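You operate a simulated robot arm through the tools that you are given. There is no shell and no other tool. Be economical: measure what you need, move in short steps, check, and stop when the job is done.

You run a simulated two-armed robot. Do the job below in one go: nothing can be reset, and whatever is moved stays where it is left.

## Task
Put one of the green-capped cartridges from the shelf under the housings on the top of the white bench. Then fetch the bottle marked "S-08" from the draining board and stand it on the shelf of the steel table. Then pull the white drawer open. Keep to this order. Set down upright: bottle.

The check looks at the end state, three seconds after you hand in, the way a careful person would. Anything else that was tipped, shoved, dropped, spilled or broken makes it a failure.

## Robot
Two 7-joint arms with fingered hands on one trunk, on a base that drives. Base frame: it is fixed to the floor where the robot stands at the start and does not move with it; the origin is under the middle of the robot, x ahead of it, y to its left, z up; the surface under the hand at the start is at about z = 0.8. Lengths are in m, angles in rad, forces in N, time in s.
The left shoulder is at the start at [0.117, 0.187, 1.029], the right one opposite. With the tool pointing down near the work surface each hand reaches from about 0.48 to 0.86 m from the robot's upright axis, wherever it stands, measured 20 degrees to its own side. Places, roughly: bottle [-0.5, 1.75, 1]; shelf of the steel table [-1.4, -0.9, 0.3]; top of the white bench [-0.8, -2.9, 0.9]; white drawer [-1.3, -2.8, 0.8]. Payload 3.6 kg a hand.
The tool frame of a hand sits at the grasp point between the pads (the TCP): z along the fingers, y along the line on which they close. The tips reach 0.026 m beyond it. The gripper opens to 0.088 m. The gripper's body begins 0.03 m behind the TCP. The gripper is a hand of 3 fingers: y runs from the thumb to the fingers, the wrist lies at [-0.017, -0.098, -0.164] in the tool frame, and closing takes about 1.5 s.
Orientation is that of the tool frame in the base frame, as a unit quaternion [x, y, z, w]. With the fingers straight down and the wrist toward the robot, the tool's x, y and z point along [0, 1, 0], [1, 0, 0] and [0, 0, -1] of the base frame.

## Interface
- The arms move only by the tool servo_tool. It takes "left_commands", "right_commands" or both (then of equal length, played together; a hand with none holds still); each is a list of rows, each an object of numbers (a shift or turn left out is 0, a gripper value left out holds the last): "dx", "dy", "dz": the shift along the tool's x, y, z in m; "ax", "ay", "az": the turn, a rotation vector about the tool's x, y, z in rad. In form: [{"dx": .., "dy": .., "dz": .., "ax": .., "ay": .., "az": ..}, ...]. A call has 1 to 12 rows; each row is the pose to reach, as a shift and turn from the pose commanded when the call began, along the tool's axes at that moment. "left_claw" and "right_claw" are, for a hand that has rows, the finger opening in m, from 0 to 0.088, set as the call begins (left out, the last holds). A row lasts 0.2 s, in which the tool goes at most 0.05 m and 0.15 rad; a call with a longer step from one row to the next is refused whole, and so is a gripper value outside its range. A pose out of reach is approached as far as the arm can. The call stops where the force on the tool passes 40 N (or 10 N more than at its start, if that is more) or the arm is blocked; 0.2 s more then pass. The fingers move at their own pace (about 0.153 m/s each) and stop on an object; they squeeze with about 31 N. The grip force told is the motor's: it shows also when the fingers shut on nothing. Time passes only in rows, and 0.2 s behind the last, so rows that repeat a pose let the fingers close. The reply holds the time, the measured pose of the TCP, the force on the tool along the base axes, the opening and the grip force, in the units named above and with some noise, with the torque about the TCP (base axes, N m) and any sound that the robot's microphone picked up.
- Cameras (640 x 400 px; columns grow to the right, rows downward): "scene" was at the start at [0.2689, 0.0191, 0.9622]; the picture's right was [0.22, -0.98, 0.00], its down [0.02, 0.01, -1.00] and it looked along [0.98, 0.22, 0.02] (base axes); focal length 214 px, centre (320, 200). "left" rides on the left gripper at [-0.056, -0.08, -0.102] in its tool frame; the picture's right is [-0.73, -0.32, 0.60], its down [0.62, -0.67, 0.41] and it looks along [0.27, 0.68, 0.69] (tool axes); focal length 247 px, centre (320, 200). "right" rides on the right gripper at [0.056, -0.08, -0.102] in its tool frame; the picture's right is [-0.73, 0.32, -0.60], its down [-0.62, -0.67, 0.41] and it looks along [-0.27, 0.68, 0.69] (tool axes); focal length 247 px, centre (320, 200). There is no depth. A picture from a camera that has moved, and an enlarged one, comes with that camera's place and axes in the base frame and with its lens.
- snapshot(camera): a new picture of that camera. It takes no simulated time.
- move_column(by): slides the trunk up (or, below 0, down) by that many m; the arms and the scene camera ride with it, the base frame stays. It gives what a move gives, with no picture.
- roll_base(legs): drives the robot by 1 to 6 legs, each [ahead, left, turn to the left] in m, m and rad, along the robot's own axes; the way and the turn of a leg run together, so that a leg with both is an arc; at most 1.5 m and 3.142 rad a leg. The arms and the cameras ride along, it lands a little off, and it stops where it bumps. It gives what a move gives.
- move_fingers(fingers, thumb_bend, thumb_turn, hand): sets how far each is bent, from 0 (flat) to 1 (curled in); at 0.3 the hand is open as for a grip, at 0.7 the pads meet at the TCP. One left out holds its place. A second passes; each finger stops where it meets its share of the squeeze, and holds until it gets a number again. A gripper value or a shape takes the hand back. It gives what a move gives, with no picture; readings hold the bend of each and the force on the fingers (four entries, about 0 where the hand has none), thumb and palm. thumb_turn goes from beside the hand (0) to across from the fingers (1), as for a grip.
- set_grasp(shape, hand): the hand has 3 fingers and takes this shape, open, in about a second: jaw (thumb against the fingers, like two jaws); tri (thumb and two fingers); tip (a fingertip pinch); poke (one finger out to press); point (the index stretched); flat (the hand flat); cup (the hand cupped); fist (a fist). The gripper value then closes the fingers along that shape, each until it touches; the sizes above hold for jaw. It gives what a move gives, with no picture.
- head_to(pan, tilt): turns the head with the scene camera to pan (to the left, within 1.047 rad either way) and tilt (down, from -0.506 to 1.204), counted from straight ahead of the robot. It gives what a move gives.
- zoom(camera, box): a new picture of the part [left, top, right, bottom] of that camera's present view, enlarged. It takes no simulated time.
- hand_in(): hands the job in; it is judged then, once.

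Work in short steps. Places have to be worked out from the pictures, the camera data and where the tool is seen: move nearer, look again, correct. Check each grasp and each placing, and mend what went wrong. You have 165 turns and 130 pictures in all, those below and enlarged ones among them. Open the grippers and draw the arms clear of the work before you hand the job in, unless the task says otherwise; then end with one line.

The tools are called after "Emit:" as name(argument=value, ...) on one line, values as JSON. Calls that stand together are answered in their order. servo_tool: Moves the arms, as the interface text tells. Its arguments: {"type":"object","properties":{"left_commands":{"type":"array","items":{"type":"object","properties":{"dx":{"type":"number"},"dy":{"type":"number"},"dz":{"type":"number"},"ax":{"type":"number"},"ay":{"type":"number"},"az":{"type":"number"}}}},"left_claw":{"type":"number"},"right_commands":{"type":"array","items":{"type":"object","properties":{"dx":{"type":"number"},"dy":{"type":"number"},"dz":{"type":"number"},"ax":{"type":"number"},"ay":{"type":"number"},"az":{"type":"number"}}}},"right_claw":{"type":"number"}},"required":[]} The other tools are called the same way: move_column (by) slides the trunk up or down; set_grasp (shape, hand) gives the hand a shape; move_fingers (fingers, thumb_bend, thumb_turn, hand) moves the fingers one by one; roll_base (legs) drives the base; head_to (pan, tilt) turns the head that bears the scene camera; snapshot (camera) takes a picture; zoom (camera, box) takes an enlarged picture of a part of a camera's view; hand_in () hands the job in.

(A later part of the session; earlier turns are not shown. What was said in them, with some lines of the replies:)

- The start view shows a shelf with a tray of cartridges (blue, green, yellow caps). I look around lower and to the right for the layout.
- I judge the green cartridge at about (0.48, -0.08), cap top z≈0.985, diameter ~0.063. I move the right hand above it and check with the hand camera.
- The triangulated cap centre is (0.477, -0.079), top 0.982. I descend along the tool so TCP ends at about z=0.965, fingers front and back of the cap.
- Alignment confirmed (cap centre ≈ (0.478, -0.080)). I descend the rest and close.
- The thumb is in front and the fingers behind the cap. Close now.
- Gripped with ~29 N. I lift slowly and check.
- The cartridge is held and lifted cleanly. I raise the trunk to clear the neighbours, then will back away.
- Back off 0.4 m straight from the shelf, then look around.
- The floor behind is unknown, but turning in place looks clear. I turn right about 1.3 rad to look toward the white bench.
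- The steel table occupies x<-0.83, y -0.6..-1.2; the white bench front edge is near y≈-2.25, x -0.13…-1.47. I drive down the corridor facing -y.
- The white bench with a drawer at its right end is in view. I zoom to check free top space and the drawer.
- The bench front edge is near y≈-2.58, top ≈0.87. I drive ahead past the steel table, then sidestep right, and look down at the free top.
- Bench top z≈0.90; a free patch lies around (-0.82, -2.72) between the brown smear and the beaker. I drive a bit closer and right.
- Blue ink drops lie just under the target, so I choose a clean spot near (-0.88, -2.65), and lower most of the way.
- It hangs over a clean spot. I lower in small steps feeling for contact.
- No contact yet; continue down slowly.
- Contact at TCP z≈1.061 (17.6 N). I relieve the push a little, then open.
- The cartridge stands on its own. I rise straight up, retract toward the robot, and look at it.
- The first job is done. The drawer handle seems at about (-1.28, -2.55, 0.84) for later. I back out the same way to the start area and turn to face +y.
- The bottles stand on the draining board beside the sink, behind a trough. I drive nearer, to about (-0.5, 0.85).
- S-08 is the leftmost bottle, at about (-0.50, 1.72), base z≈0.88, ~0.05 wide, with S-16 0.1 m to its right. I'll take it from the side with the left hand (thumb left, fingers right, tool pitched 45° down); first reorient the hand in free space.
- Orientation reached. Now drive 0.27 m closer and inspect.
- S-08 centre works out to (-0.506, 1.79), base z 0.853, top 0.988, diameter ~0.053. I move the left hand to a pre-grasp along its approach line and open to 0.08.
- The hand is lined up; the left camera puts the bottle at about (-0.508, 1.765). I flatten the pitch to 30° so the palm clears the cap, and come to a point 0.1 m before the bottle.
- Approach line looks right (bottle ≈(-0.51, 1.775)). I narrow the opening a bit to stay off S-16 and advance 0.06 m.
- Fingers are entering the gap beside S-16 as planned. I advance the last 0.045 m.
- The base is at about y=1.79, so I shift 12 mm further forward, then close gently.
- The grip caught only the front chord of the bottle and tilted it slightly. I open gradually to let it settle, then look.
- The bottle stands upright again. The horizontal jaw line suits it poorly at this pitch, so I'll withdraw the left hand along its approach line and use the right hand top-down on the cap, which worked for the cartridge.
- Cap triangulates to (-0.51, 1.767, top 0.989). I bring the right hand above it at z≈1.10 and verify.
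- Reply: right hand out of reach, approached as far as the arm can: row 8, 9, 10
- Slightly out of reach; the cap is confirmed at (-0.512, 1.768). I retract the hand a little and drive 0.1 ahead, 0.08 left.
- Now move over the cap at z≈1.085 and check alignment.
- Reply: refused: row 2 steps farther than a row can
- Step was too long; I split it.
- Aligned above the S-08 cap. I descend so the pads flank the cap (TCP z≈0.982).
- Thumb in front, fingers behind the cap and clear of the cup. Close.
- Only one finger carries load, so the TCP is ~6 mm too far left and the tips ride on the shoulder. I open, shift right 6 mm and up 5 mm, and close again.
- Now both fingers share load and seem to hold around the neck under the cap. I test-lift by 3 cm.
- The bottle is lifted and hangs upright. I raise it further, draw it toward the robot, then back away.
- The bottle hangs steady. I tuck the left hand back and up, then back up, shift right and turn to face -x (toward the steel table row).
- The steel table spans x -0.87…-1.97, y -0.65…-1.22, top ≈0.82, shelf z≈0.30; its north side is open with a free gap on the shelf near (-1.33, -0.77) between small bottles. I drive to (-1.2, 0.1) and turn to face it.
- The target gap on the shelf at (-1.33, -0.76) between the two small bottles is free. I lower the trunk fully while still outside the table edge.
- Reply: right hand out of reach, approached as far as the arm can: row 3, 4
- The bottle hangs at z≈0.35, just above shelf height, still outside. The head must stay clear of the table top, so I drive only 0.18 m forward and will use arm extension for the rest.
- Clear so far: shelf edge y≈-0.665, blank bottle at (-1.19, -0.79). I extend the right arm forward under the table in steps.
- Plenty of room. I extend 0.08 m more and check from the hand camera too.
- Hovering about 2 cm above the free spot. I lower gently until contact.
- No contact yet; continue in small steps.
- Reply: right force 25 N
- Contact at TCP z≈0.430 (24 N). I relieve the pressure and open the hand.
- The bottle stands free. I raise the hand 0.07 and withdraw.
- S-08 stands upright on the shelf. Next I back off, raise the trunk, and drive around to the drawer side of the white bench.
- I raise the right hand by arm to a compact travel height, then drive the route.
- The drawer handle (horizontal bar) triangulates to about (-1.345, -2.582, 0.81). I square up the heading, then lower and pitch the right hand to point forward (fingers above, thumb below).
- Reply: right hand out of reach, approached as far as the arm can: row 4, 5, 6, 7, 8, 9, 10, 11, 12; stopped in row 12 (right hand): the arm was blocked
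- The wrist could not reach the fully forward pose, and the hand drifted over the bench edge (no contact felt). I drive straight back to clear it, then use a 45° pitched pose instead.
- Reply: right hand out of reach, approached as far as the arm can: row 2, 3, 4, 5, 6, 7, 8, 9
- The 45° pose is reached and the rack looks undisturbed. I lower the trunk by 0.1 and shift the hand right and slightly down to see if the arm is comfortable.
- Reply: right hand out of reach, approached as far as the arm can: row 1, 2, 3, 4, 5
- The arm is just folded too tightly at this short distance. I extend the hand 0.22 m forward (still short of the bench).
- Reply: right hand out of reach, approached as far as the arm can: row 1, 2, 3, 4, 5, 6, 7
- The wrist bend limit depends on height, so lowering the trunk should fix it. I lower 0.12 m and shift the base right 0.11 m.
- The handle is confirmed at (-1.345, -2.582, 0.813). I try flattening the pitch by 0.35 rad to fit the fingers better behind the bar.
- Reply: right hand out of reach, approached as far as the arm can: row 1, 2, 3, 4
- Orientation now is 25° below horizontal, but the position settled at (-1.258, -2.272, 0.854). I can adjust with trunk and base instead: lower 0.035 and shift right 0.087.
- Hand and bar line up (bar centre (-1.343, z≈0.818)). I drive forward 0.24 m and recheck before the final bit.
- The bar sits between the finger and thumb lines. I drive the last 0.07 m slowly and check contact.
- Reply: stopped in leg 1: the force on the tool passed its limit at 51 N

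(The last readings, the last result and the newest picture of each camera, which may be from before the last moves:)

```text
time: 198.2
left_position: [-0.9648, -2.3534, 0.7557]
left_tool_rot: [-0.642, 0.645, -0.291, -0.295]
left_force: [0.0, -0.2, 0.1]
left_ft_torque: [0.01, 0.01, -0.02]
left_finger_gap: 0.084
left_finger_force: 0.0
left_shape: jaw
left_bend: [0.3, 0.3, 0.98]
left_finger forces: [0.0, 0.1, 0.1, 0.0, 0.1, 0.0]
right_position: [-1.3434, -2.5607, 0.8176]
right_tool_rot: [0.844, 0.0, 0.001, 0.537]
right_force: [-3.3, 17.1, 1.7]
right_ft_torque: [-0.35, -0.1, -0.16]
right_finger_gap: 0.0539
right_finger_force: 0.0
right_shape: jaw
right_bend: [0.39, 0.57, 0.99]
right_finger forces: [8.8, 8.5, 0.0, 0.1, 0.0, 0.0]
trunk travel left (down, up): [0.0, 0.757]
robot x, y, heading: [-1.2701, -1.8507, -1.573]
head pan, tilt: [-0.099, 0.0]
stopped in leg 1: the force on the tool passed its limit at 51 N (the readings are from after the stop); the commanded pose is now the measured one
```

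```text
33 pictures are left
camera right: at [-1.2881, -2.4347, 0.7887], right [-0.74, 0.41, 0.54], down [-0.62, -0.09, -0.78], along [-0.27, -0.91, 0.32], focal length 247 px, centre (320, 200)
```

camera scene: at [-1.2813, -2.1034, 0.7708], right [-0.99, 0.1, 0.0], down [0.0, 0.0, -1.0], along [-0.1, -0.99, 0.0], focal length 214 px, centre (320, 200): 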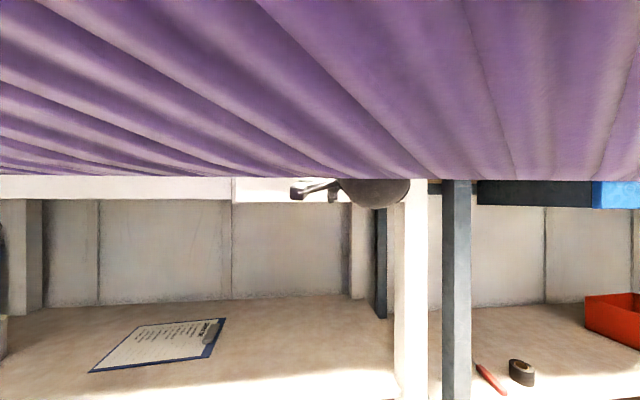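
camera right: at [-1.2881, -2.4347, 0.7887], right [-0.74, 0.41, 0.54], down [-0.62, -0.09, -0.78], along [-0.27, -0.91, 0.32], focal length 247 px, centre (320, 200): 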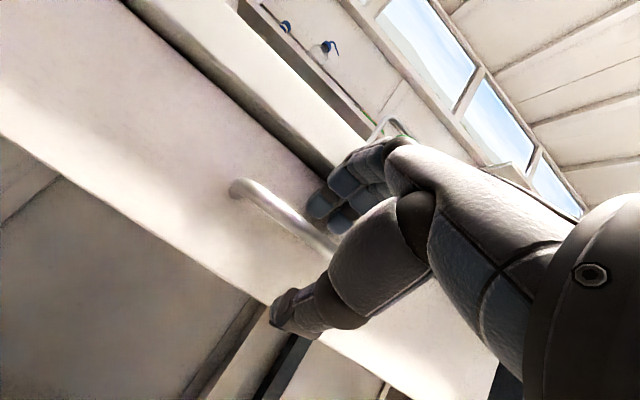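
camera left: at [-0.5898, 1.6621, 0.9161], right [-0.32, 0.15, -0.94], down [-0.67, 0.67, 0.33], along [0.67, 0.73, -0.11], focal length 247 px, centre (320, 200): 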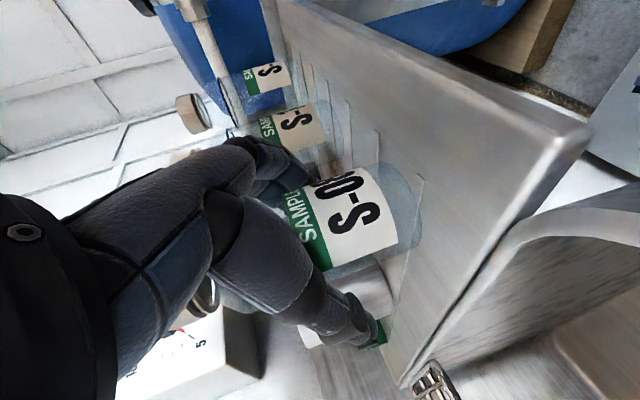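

The finger tips touched the drawer face, and the bar projects right at the TCP. Now close on the bar.

Emit:
servo_tool(right_commands=[{}, {}, {}, {}, {}, {}, {}, {}], right_claw=0.0)

Emit:
snapshot(camera="right")

```text
time: 200.0
left_position: [-0.9653, -2.3555, 0.7543]
left_tool_rot: [-0.642, 0.646, -0.291, -0.294]
left_force: [0.6, 0.5, 0.0]
left_ft_torque: [-0.03, 0.01, 0.01]
left_finger_gap: 0.084
left_finger_force: 0.1
left_shape: jaw
left_bend: [0.3, 0.3, 0.98]
left_finger forces: [0.0, 0.0, 0.1, 0.1, 0.1, 0.0]
right_position: [-1.3422, -2.562, 0.8107]
right_tool_rot: [0.849, 0.004, 0.001, 0.528]
right_force: [-2.0, 20.5, -33.4]
right_ft_torque: [-0.02, 0.04, 0.04]
right_finger_gap: 0.0
right_finger_force: 30.9
right_shape: jaw
right_bend: [0.76, 0.46, 1.0]
right_finger forces: [1.5, 1.2, 0.0, 0.0, 39.3, 0.0]
trunk travel left (down, up): [0.0, 0.757]
robot x, y, heading: [-1.2749, -1.8507, -1.574]
head pan, tilt: [-0.099, 0.0]
```

```text
32 pictures are left
camera right: at [-1.2883, -2.4347, 0.7832], right [-0.74, 0.39, 0.55], down [-0.62, -0.08, -0.78], along [-0.26, -0.92, 0.3], focal length 247 px, centre (320, 200)
```

right: 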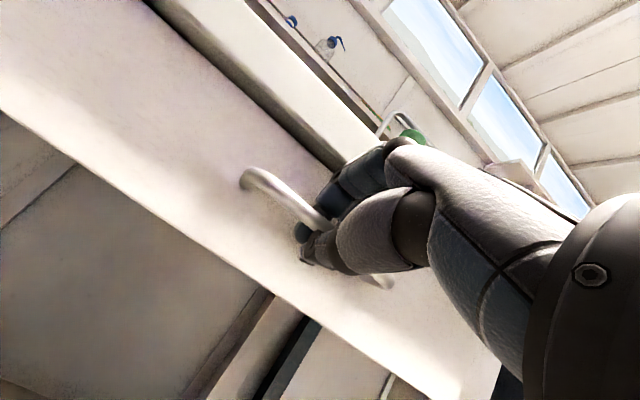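

The fingers have curled over and behind the bar like a hook, while the thumb presses up under it. I relax the thumb a bit and keep the finger hook.

Emit:
move_fingers(hand="right", fingers=0.8, thumb_bend=0.38)

Emit:
snapshot(camera="right")

```text
time: 201.0
left_position: [-0.9639, -2.3534, 0.7551]
left_tool_rot: [-0.641, 0.646, -0.291, -0.295]
left_force: [0.1, -0.7, 0.3]
left_ft_torque: [0.0, 0.0, -0.03]
left_finger_gap: 0.084
left_finger_force: 0.1
left_shape: jaw
left_bend: [0.3, 0.3, 0.98]
left_finger forces: [0.0, 0.0, 0.0, 0.1, 0.1, 0.0]
right_position: [-1.3439, -2.564, 0.8184]
right_tool_rot: [0.844, 0.001, 0.001, 0.536]
right_force: [0.0, -0.9, 0.7]
right_ft_torque: [-0.02, 0.0, -0.01]
right_finger_gap: 0.0257
right_finger_force: 0.1
right_shape: fingers
right_bend: [0.8, 0.38, 1.0]
right_finger forces: [0.0, 0.0, 0.0, 0.0, 0.0, 0.0]
trunk travel left (down, up): [0.0, 0.757]
robot x, y, heading: [-1.2709, -1.8543, -1.576]
head pan, tilt: [-0.099, 0.0]
```

```text
31 pictures are left
camera right: at [-1.2878, -2.4371, 0.7883], right [-0.74, 0.41, 0.54], down [-0.62, -0.09, -0.78], along [-0.27, -0.91, 0.32], focal length 247 px, centre (320, 200)
```

right: 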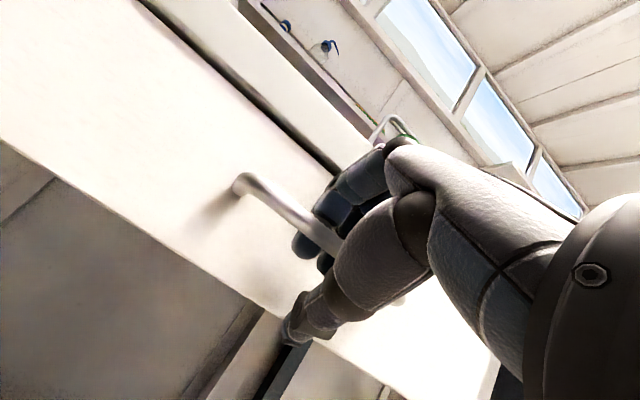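

The fingers clearly pass behind the bar and emerge below it. I pull by driving back 0.1 m.

Emit:
roll_base(legs=[[-0.1, 0, 0]])

Emit:
snapshot(camera="right")

```text
time: 202.2
left_position: [-0.965, -2.2548, 0.7569]
left_tool_rot: [-0.641, 0.646, -0.291, -0.294]
left_force: [-0.1, -0.3, -0.8]
left_ft_torque: [-0.02, 0.04, 0.01]
left_finger_gap: 0.0843
left_finger_force: 0.1
left_shape: jaw
left_bend: [0.3, 0.3, 0.98]
left_finger forces: [0.0, 0.0, 0.1, 0.0, 0.1, 0.0]
right_position: [-1.3431, -2.4632, 0.8172]
right_tool_rot: [0.844, 0.0, 0.001, 0.536]
right_force: [0.0, -0.6, 0.4]
right_ft_torque: [0.0, 0.01, -0.01]
right_finger_gap: 0.0257
right_finger_force: 0.0
right_shape: fingers
right_bend: [0.8, 0.38, 1.0]
right_finger forces: [0.0, 0.0, 0.1, 0.0, 0.0, 0.1]
trunk travel left (down, up): [0.0, 0.757]
robot x, y, heading: [-1.2723, -1.7535, -1.578]
head pan, tilt: [-0.099, 0.0]
```

```text
30 pictures are left
camera right: at [-1.2873, -2.3366, 0.7882], right [-0.74, 0.41, 0.54], down [-0.62, -0.09, -0.78], along [-0.27, -0.91, 0.32], focal length 247 px, centre (320, 200)
```

right: 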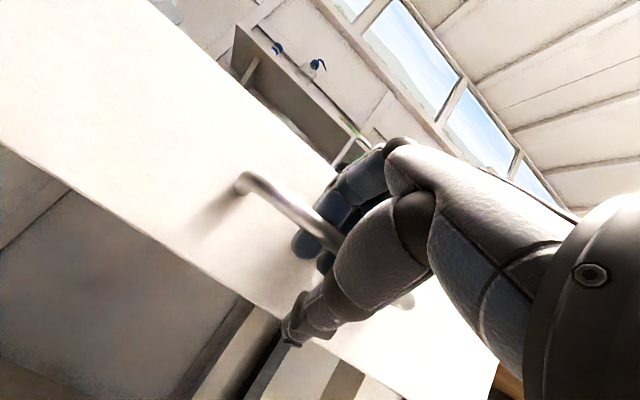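

The drawer is coming out (handle fixed in view while the bench recedes). I pull another 0.15 m.

Emit:
roll_base(legs=[[-0.15, 0, 0]])

Emit:
snapshot(camera="right")

```text
time: 203.5
left_position: [-0.9634, -2.1051, 0.7545]
left_tool_rot: [-0.642, 0.645, -0.292, -0.294]
left_force: [0.4, 0.2, 0.1]
left_ft_torque: [-0.02, -0.05, 0.01]
left_finger_gap: 0.0842
left_finger_force: 0.1
left_shape: jaw
left_bend: [0.3, 0.3, 0.98]
left_finger forces: [0.0, 0.0, 0.0, 0.0, 0.0, 0.1]
right_position: [-1.3419, -2.315, 0.8186]
right_tool_rot: [0.844, 0.001, 0.001, 0.536]
right_force: [0.4, 0.0, 0.2]
right_ft_torque: [-0.01, 0.01, 0.0]
right_finger_gap: 0.0257
right_finger_force: 0.0
right_shape: fingers
right_bend: [0.8, 0.38, 1.0]
right_finger forces: [0.0, 0.1, 0.0, 0.1, 0.0, 0.0]
trunk travel left (down, up): [0.0, 0.757]
robot x, y, heading: [-1.2712, -1.6025, -1.573]
head pan, tilt: [-0.099, 0.0]
```

```text
29 pictures are left
camera right: at [-1.2861, -2.1879, 0.7882], right [-0.74, 0.41, 0.54], down [-0.62, -0.09, -0.78], along [-0.27, -0.91, 0.32], focal length 247 px, centre (320, 200)
```

right: 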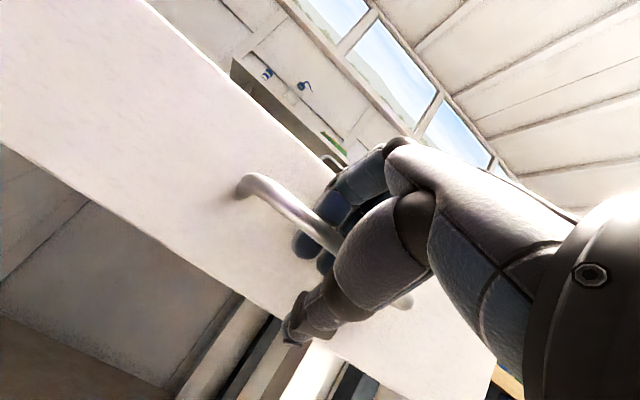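

The drawer is about 0.25 m open. I uncurl the fingers, check that they are free of the bar, and then back away.

Emit:
move_fingers(hand="right", fingers=0.3, thumb_bend=0.3)

Emit:
snapshot(camera="right")

```text
time: 204.5
left_position: [-0.9635, -2.1055, 0.7551]
left_tool_rot: [-0.642, 0.646, -0.29, -0.294]
left_force: [0.2, -0.3, 0.4]
left_ft_torque: [-0.01, -0.05, 0.0]
left_finger_gap: 0.0841
left_finger_force: 0.0
left_shape: jaw
left_bend: [0.3, 0.3, 0.98]
left_finger forces: [0.1, 0.0, 0.1, 0.0, 0.1, 0.0]
right_position: [-1.3406, -2.3144, 0.8171]
right_tool_rot: [0.844, 0.001, 0.001, 0.536]
right_force: [0.0, 1.3, -0.1]
right_ft_torque: [-0.01, 0.01, 0.01]
right_finger_gap: 0.0879
right_finger_force: 0.0
right_shape: fingers
right_bend: [0.3, 0.3, 1.0]
right_finger forces: [0.0, 0.0, 0.1, 0.1, 0.0, 0.1]
trunk travel left (down, up): [0.0, 0.757]
robot x, y, heading: [-1.2733, -1.6061, -1.572]
head pan, tilt: [-0.099, 0.0]
```

```text
28 pictures are left
camera right: at [-1.2861, -2.1881, 0.7881], right [-0.74, 0.41, 0.54], down [-0.62, -0.09, -0.78], along [-0.27, -0.91, 0.32], focal length 247 px, centre (320, 200)
```

right: 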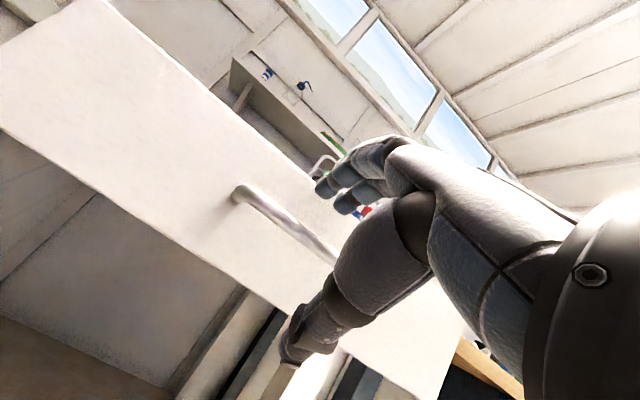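

The fingers are now above the bar and free. I back off 0.07 m and look.

Emit:
roll_base(legs=[[-0.07, 0, 0]])

Emit:
snapshot(camera="right")

```text
time: 205.5
left_position: [-0.9628, -2.0364, 0.7562]
left_tool_rot: [-0.642, 0.645, -0.292, -0.294]
left_force: [0.0, -0.7, 0.2]
left_ft_torque: [0.0, -0.01, 0.01]
left_finger_gap: 0.0841
left_finger_force: 0.1
left_shape: jaw
left_bend: [0.3, 0.3, 0.98]
left_finger forces: [0.0, 0.0, 0.1, 0.0, 0.1, 0.0]
right_position: [-1.3422, -2.2445, 0.817]
right_tool_rot: [0.844, 0.0, 0.001, 0.537]
right_force: [0.8, 0.8, -1.5]
right_ft_torque: [-0.01, 0.03, 0.01]
right_finger_gap: 0.0877
right_finger_force: 0.1
right_shape: fingers
right_bend: [0.3, 0.3, 1.0]
right_finger forces: [0.0, 0.1, 0.1, 0.0, 0.1, 0.0]
trunk travel left (down, up): [0.0, 0.757]
robot x, y, heading: [-1.2722, -1.5353, -1.576]
head pan, tilt: [-0.099, 0.0]
```

```text
27 pictures are left
camera right: at [-1.286, -2.1173, 0.7883], right [-0.74, 0.41, 0.54], down [-0.62, -0.09, -0.78], along [-0.27, -0.91, 0.32], focal length 247 px, centre (320, 200)
```

right: 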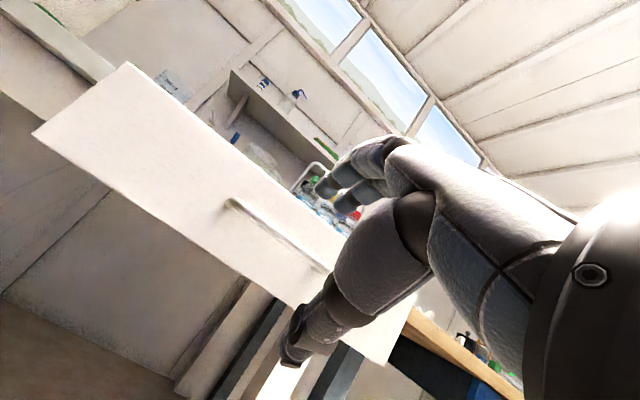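

The drawer stays out by about 0.2 m. I sidestep left, raise the trunk, and take final looks at bench, drawer and bottle.

Emit:
roll_base(legs=[[0, 0.55, 0]])

Emit:
move_column(by=0.3)

Emit:
head_to(pan=-0.5, tilt=0.4)

Emit:
snapshot(camera="scene")

```text
time: 208.7
left_position: [-0.422, -2.0377, 0.7542]
left_tool_rot: [-0.641, 0.646, -0.291, -0.294]
left_force: [-0.1, 0.6, -0.1]
left_ft_torque: [0.0, 0.0, 0.0]
left_finger_gap: 0.084
left_finger_force: 0.1
left_shape: jaw
left_bend: [0.3, 0.3, 0.98]
left_finger forces: [0.0, 0.0, 0.1, 0.0, 0.0, 0.0]
right_position: [-0.8002, -2.2473, 0.8168]
right_tool_rot: [0.844, 0.001, 0.002, 0.536]
right_force: [-0.8, 0.3, -0.5]
right_ft_torque: [-0.02, 0.01, -0.01]
right_finger_gap: 0.0877
right_finger_force: 0.0
right_shape: fingers
right_bend: [0.3, 0.3, 1.0]
right_finger forces: [0.1, 0.1, 0.0, 0.1, 0.0, 0.0]
trunk travel left (down, up): [0.0, 0.757]
robot x, y, heading: [-0.7295, -1.533, -1.576]
head pan, tilt: [-0.099, 0.0]
```

```text
time: 211.7
left_position: [-0.4204, -2.0382, 1.0547]
left_tool_rot: [-0.642, 0.646, -0.291, -0.295]
left_force: [-0.5, 0.5, 0.4]
left_ft_torque: [0.01, 0.02, 0.03]
left_finger_gap: 0.084
left_finger_force: 0.1
left_shape: jaw
left_bend: [0.3, 0.3, 0.98]
left_finger forces: [0.0, 0.0, 0.0, 0.0, 0.1, 0.0]
right_position: [-0.798, -2.1142, 1.2905]
right_tool_rot: [0.749, -0.001, 0.0, 0.663]
right_force: [-0.3, 0.2, -0.3]
right_ft_torque: [0.0, -0.01, 0.03]
right_finger_gap: 0.0879
right_finger_force: 0.0
right_shape: fingers
right_bend: [0.3, 0.3, 1.0]
right_finger forces: [0.0, 0.0, 0.0, 0.0, 0.1, 0.1]
trunk travel left (down, up): [-0.3, 0.457]
robot x, y, heading: [-0.7264, -1.5325, -1.575]
head pan, tilt: [-0.099, 0.0]
```

```text
time: 212.5
left_position: [-0.422, -2.0385, 1.0545]
left_tool_rot: [-0.642, 0.645, -0.291, -0.294]
left_force: [-1.2, 0.7, -0.4]
left_ft_torque: [0.04, -0.01, 0.01]
left_finger_gap: 0.0843
left_finger_force: 0.1
left_shape: jaw
left_bend: [0.3, 0.3, 0.98]
left_finger forces: [0.1, 0.0, 0.0, 0.0, 0.1, 0.0]
right_position: [-0.7967, -2.1144, 1.2902]
right_tool_rot: [0.749, -0.003, -0.001, 0.662]
right_force: [0.7, -0.2, -0.8]
right_ft_torque: [0.0, 0.01, 0.0]
right_finger_gap: 0.088
right_finger_force: 0.1
right_shape: fingers
right_bend: [0.3, 0.3, 1.0]
right_finger forces: [0.0, 0.0, 0.0, 0.0, 0.0, 0.1]
trunk travel left (down, up): [-0.3, 0.457]
robot x, y, heading: [-0.7284, -1.5388, -1.575]
head pan, tilt: [-0.499, 0.4]
```

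```text
26 pictures are left
camera scene: at [-0.7731, -1.7761, 1.06], right [-0.88, 0.48, 0.0], down [0.19, 0.34, -0.92], along [-0.44, -0.81, -0.39], focal length 214 px, centre (320, 200)
```

scene: 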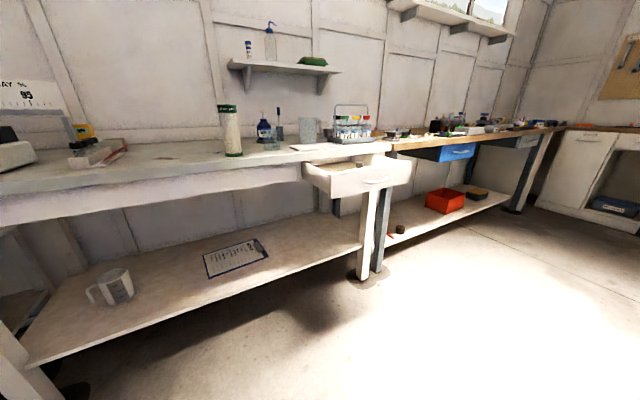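

Drawer is open, cartridge stands, everything else appears in place. One zoom to verify bench items and the drawer.

Emit:
zoom(camera="scene", box=[200, 90, 430, 220])

```text
2.78 times, centred on (315, 155) of scene
camera zoom: at [-0.7731, -1.7761, 1.06], right [-0.88, 0.48, 0.0], down [0.19, 0.34, -0.92], along [-0.44, -0.81, -0.39], focal length 597 px, centre (334, 325)
```

zoom: 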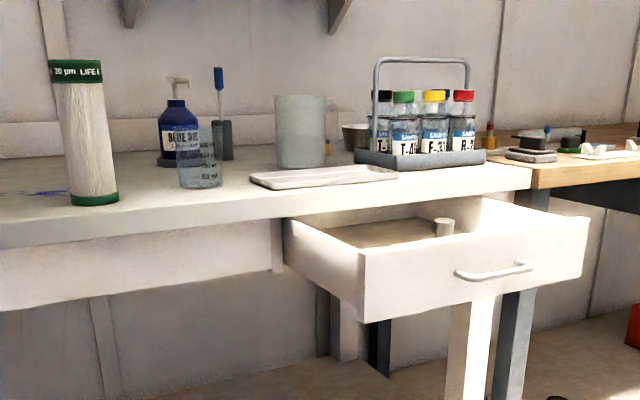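

The cartridge, the bottle (last seen standing on the shelf) and the open drawer are all as asked, and both hands are open and clear. I hand in.

Emit:
hand_in()

```text
The job is handed in.
```

I did all three steps in order and handed the job in; no check result came back. A green-capped 20 µm cartridge is upright on the white bench. Bottle S-08 was standing upright on the steel table's shelf when I last saw it, before I moved on to the drawer. The white drawer is about 0.2 m open.
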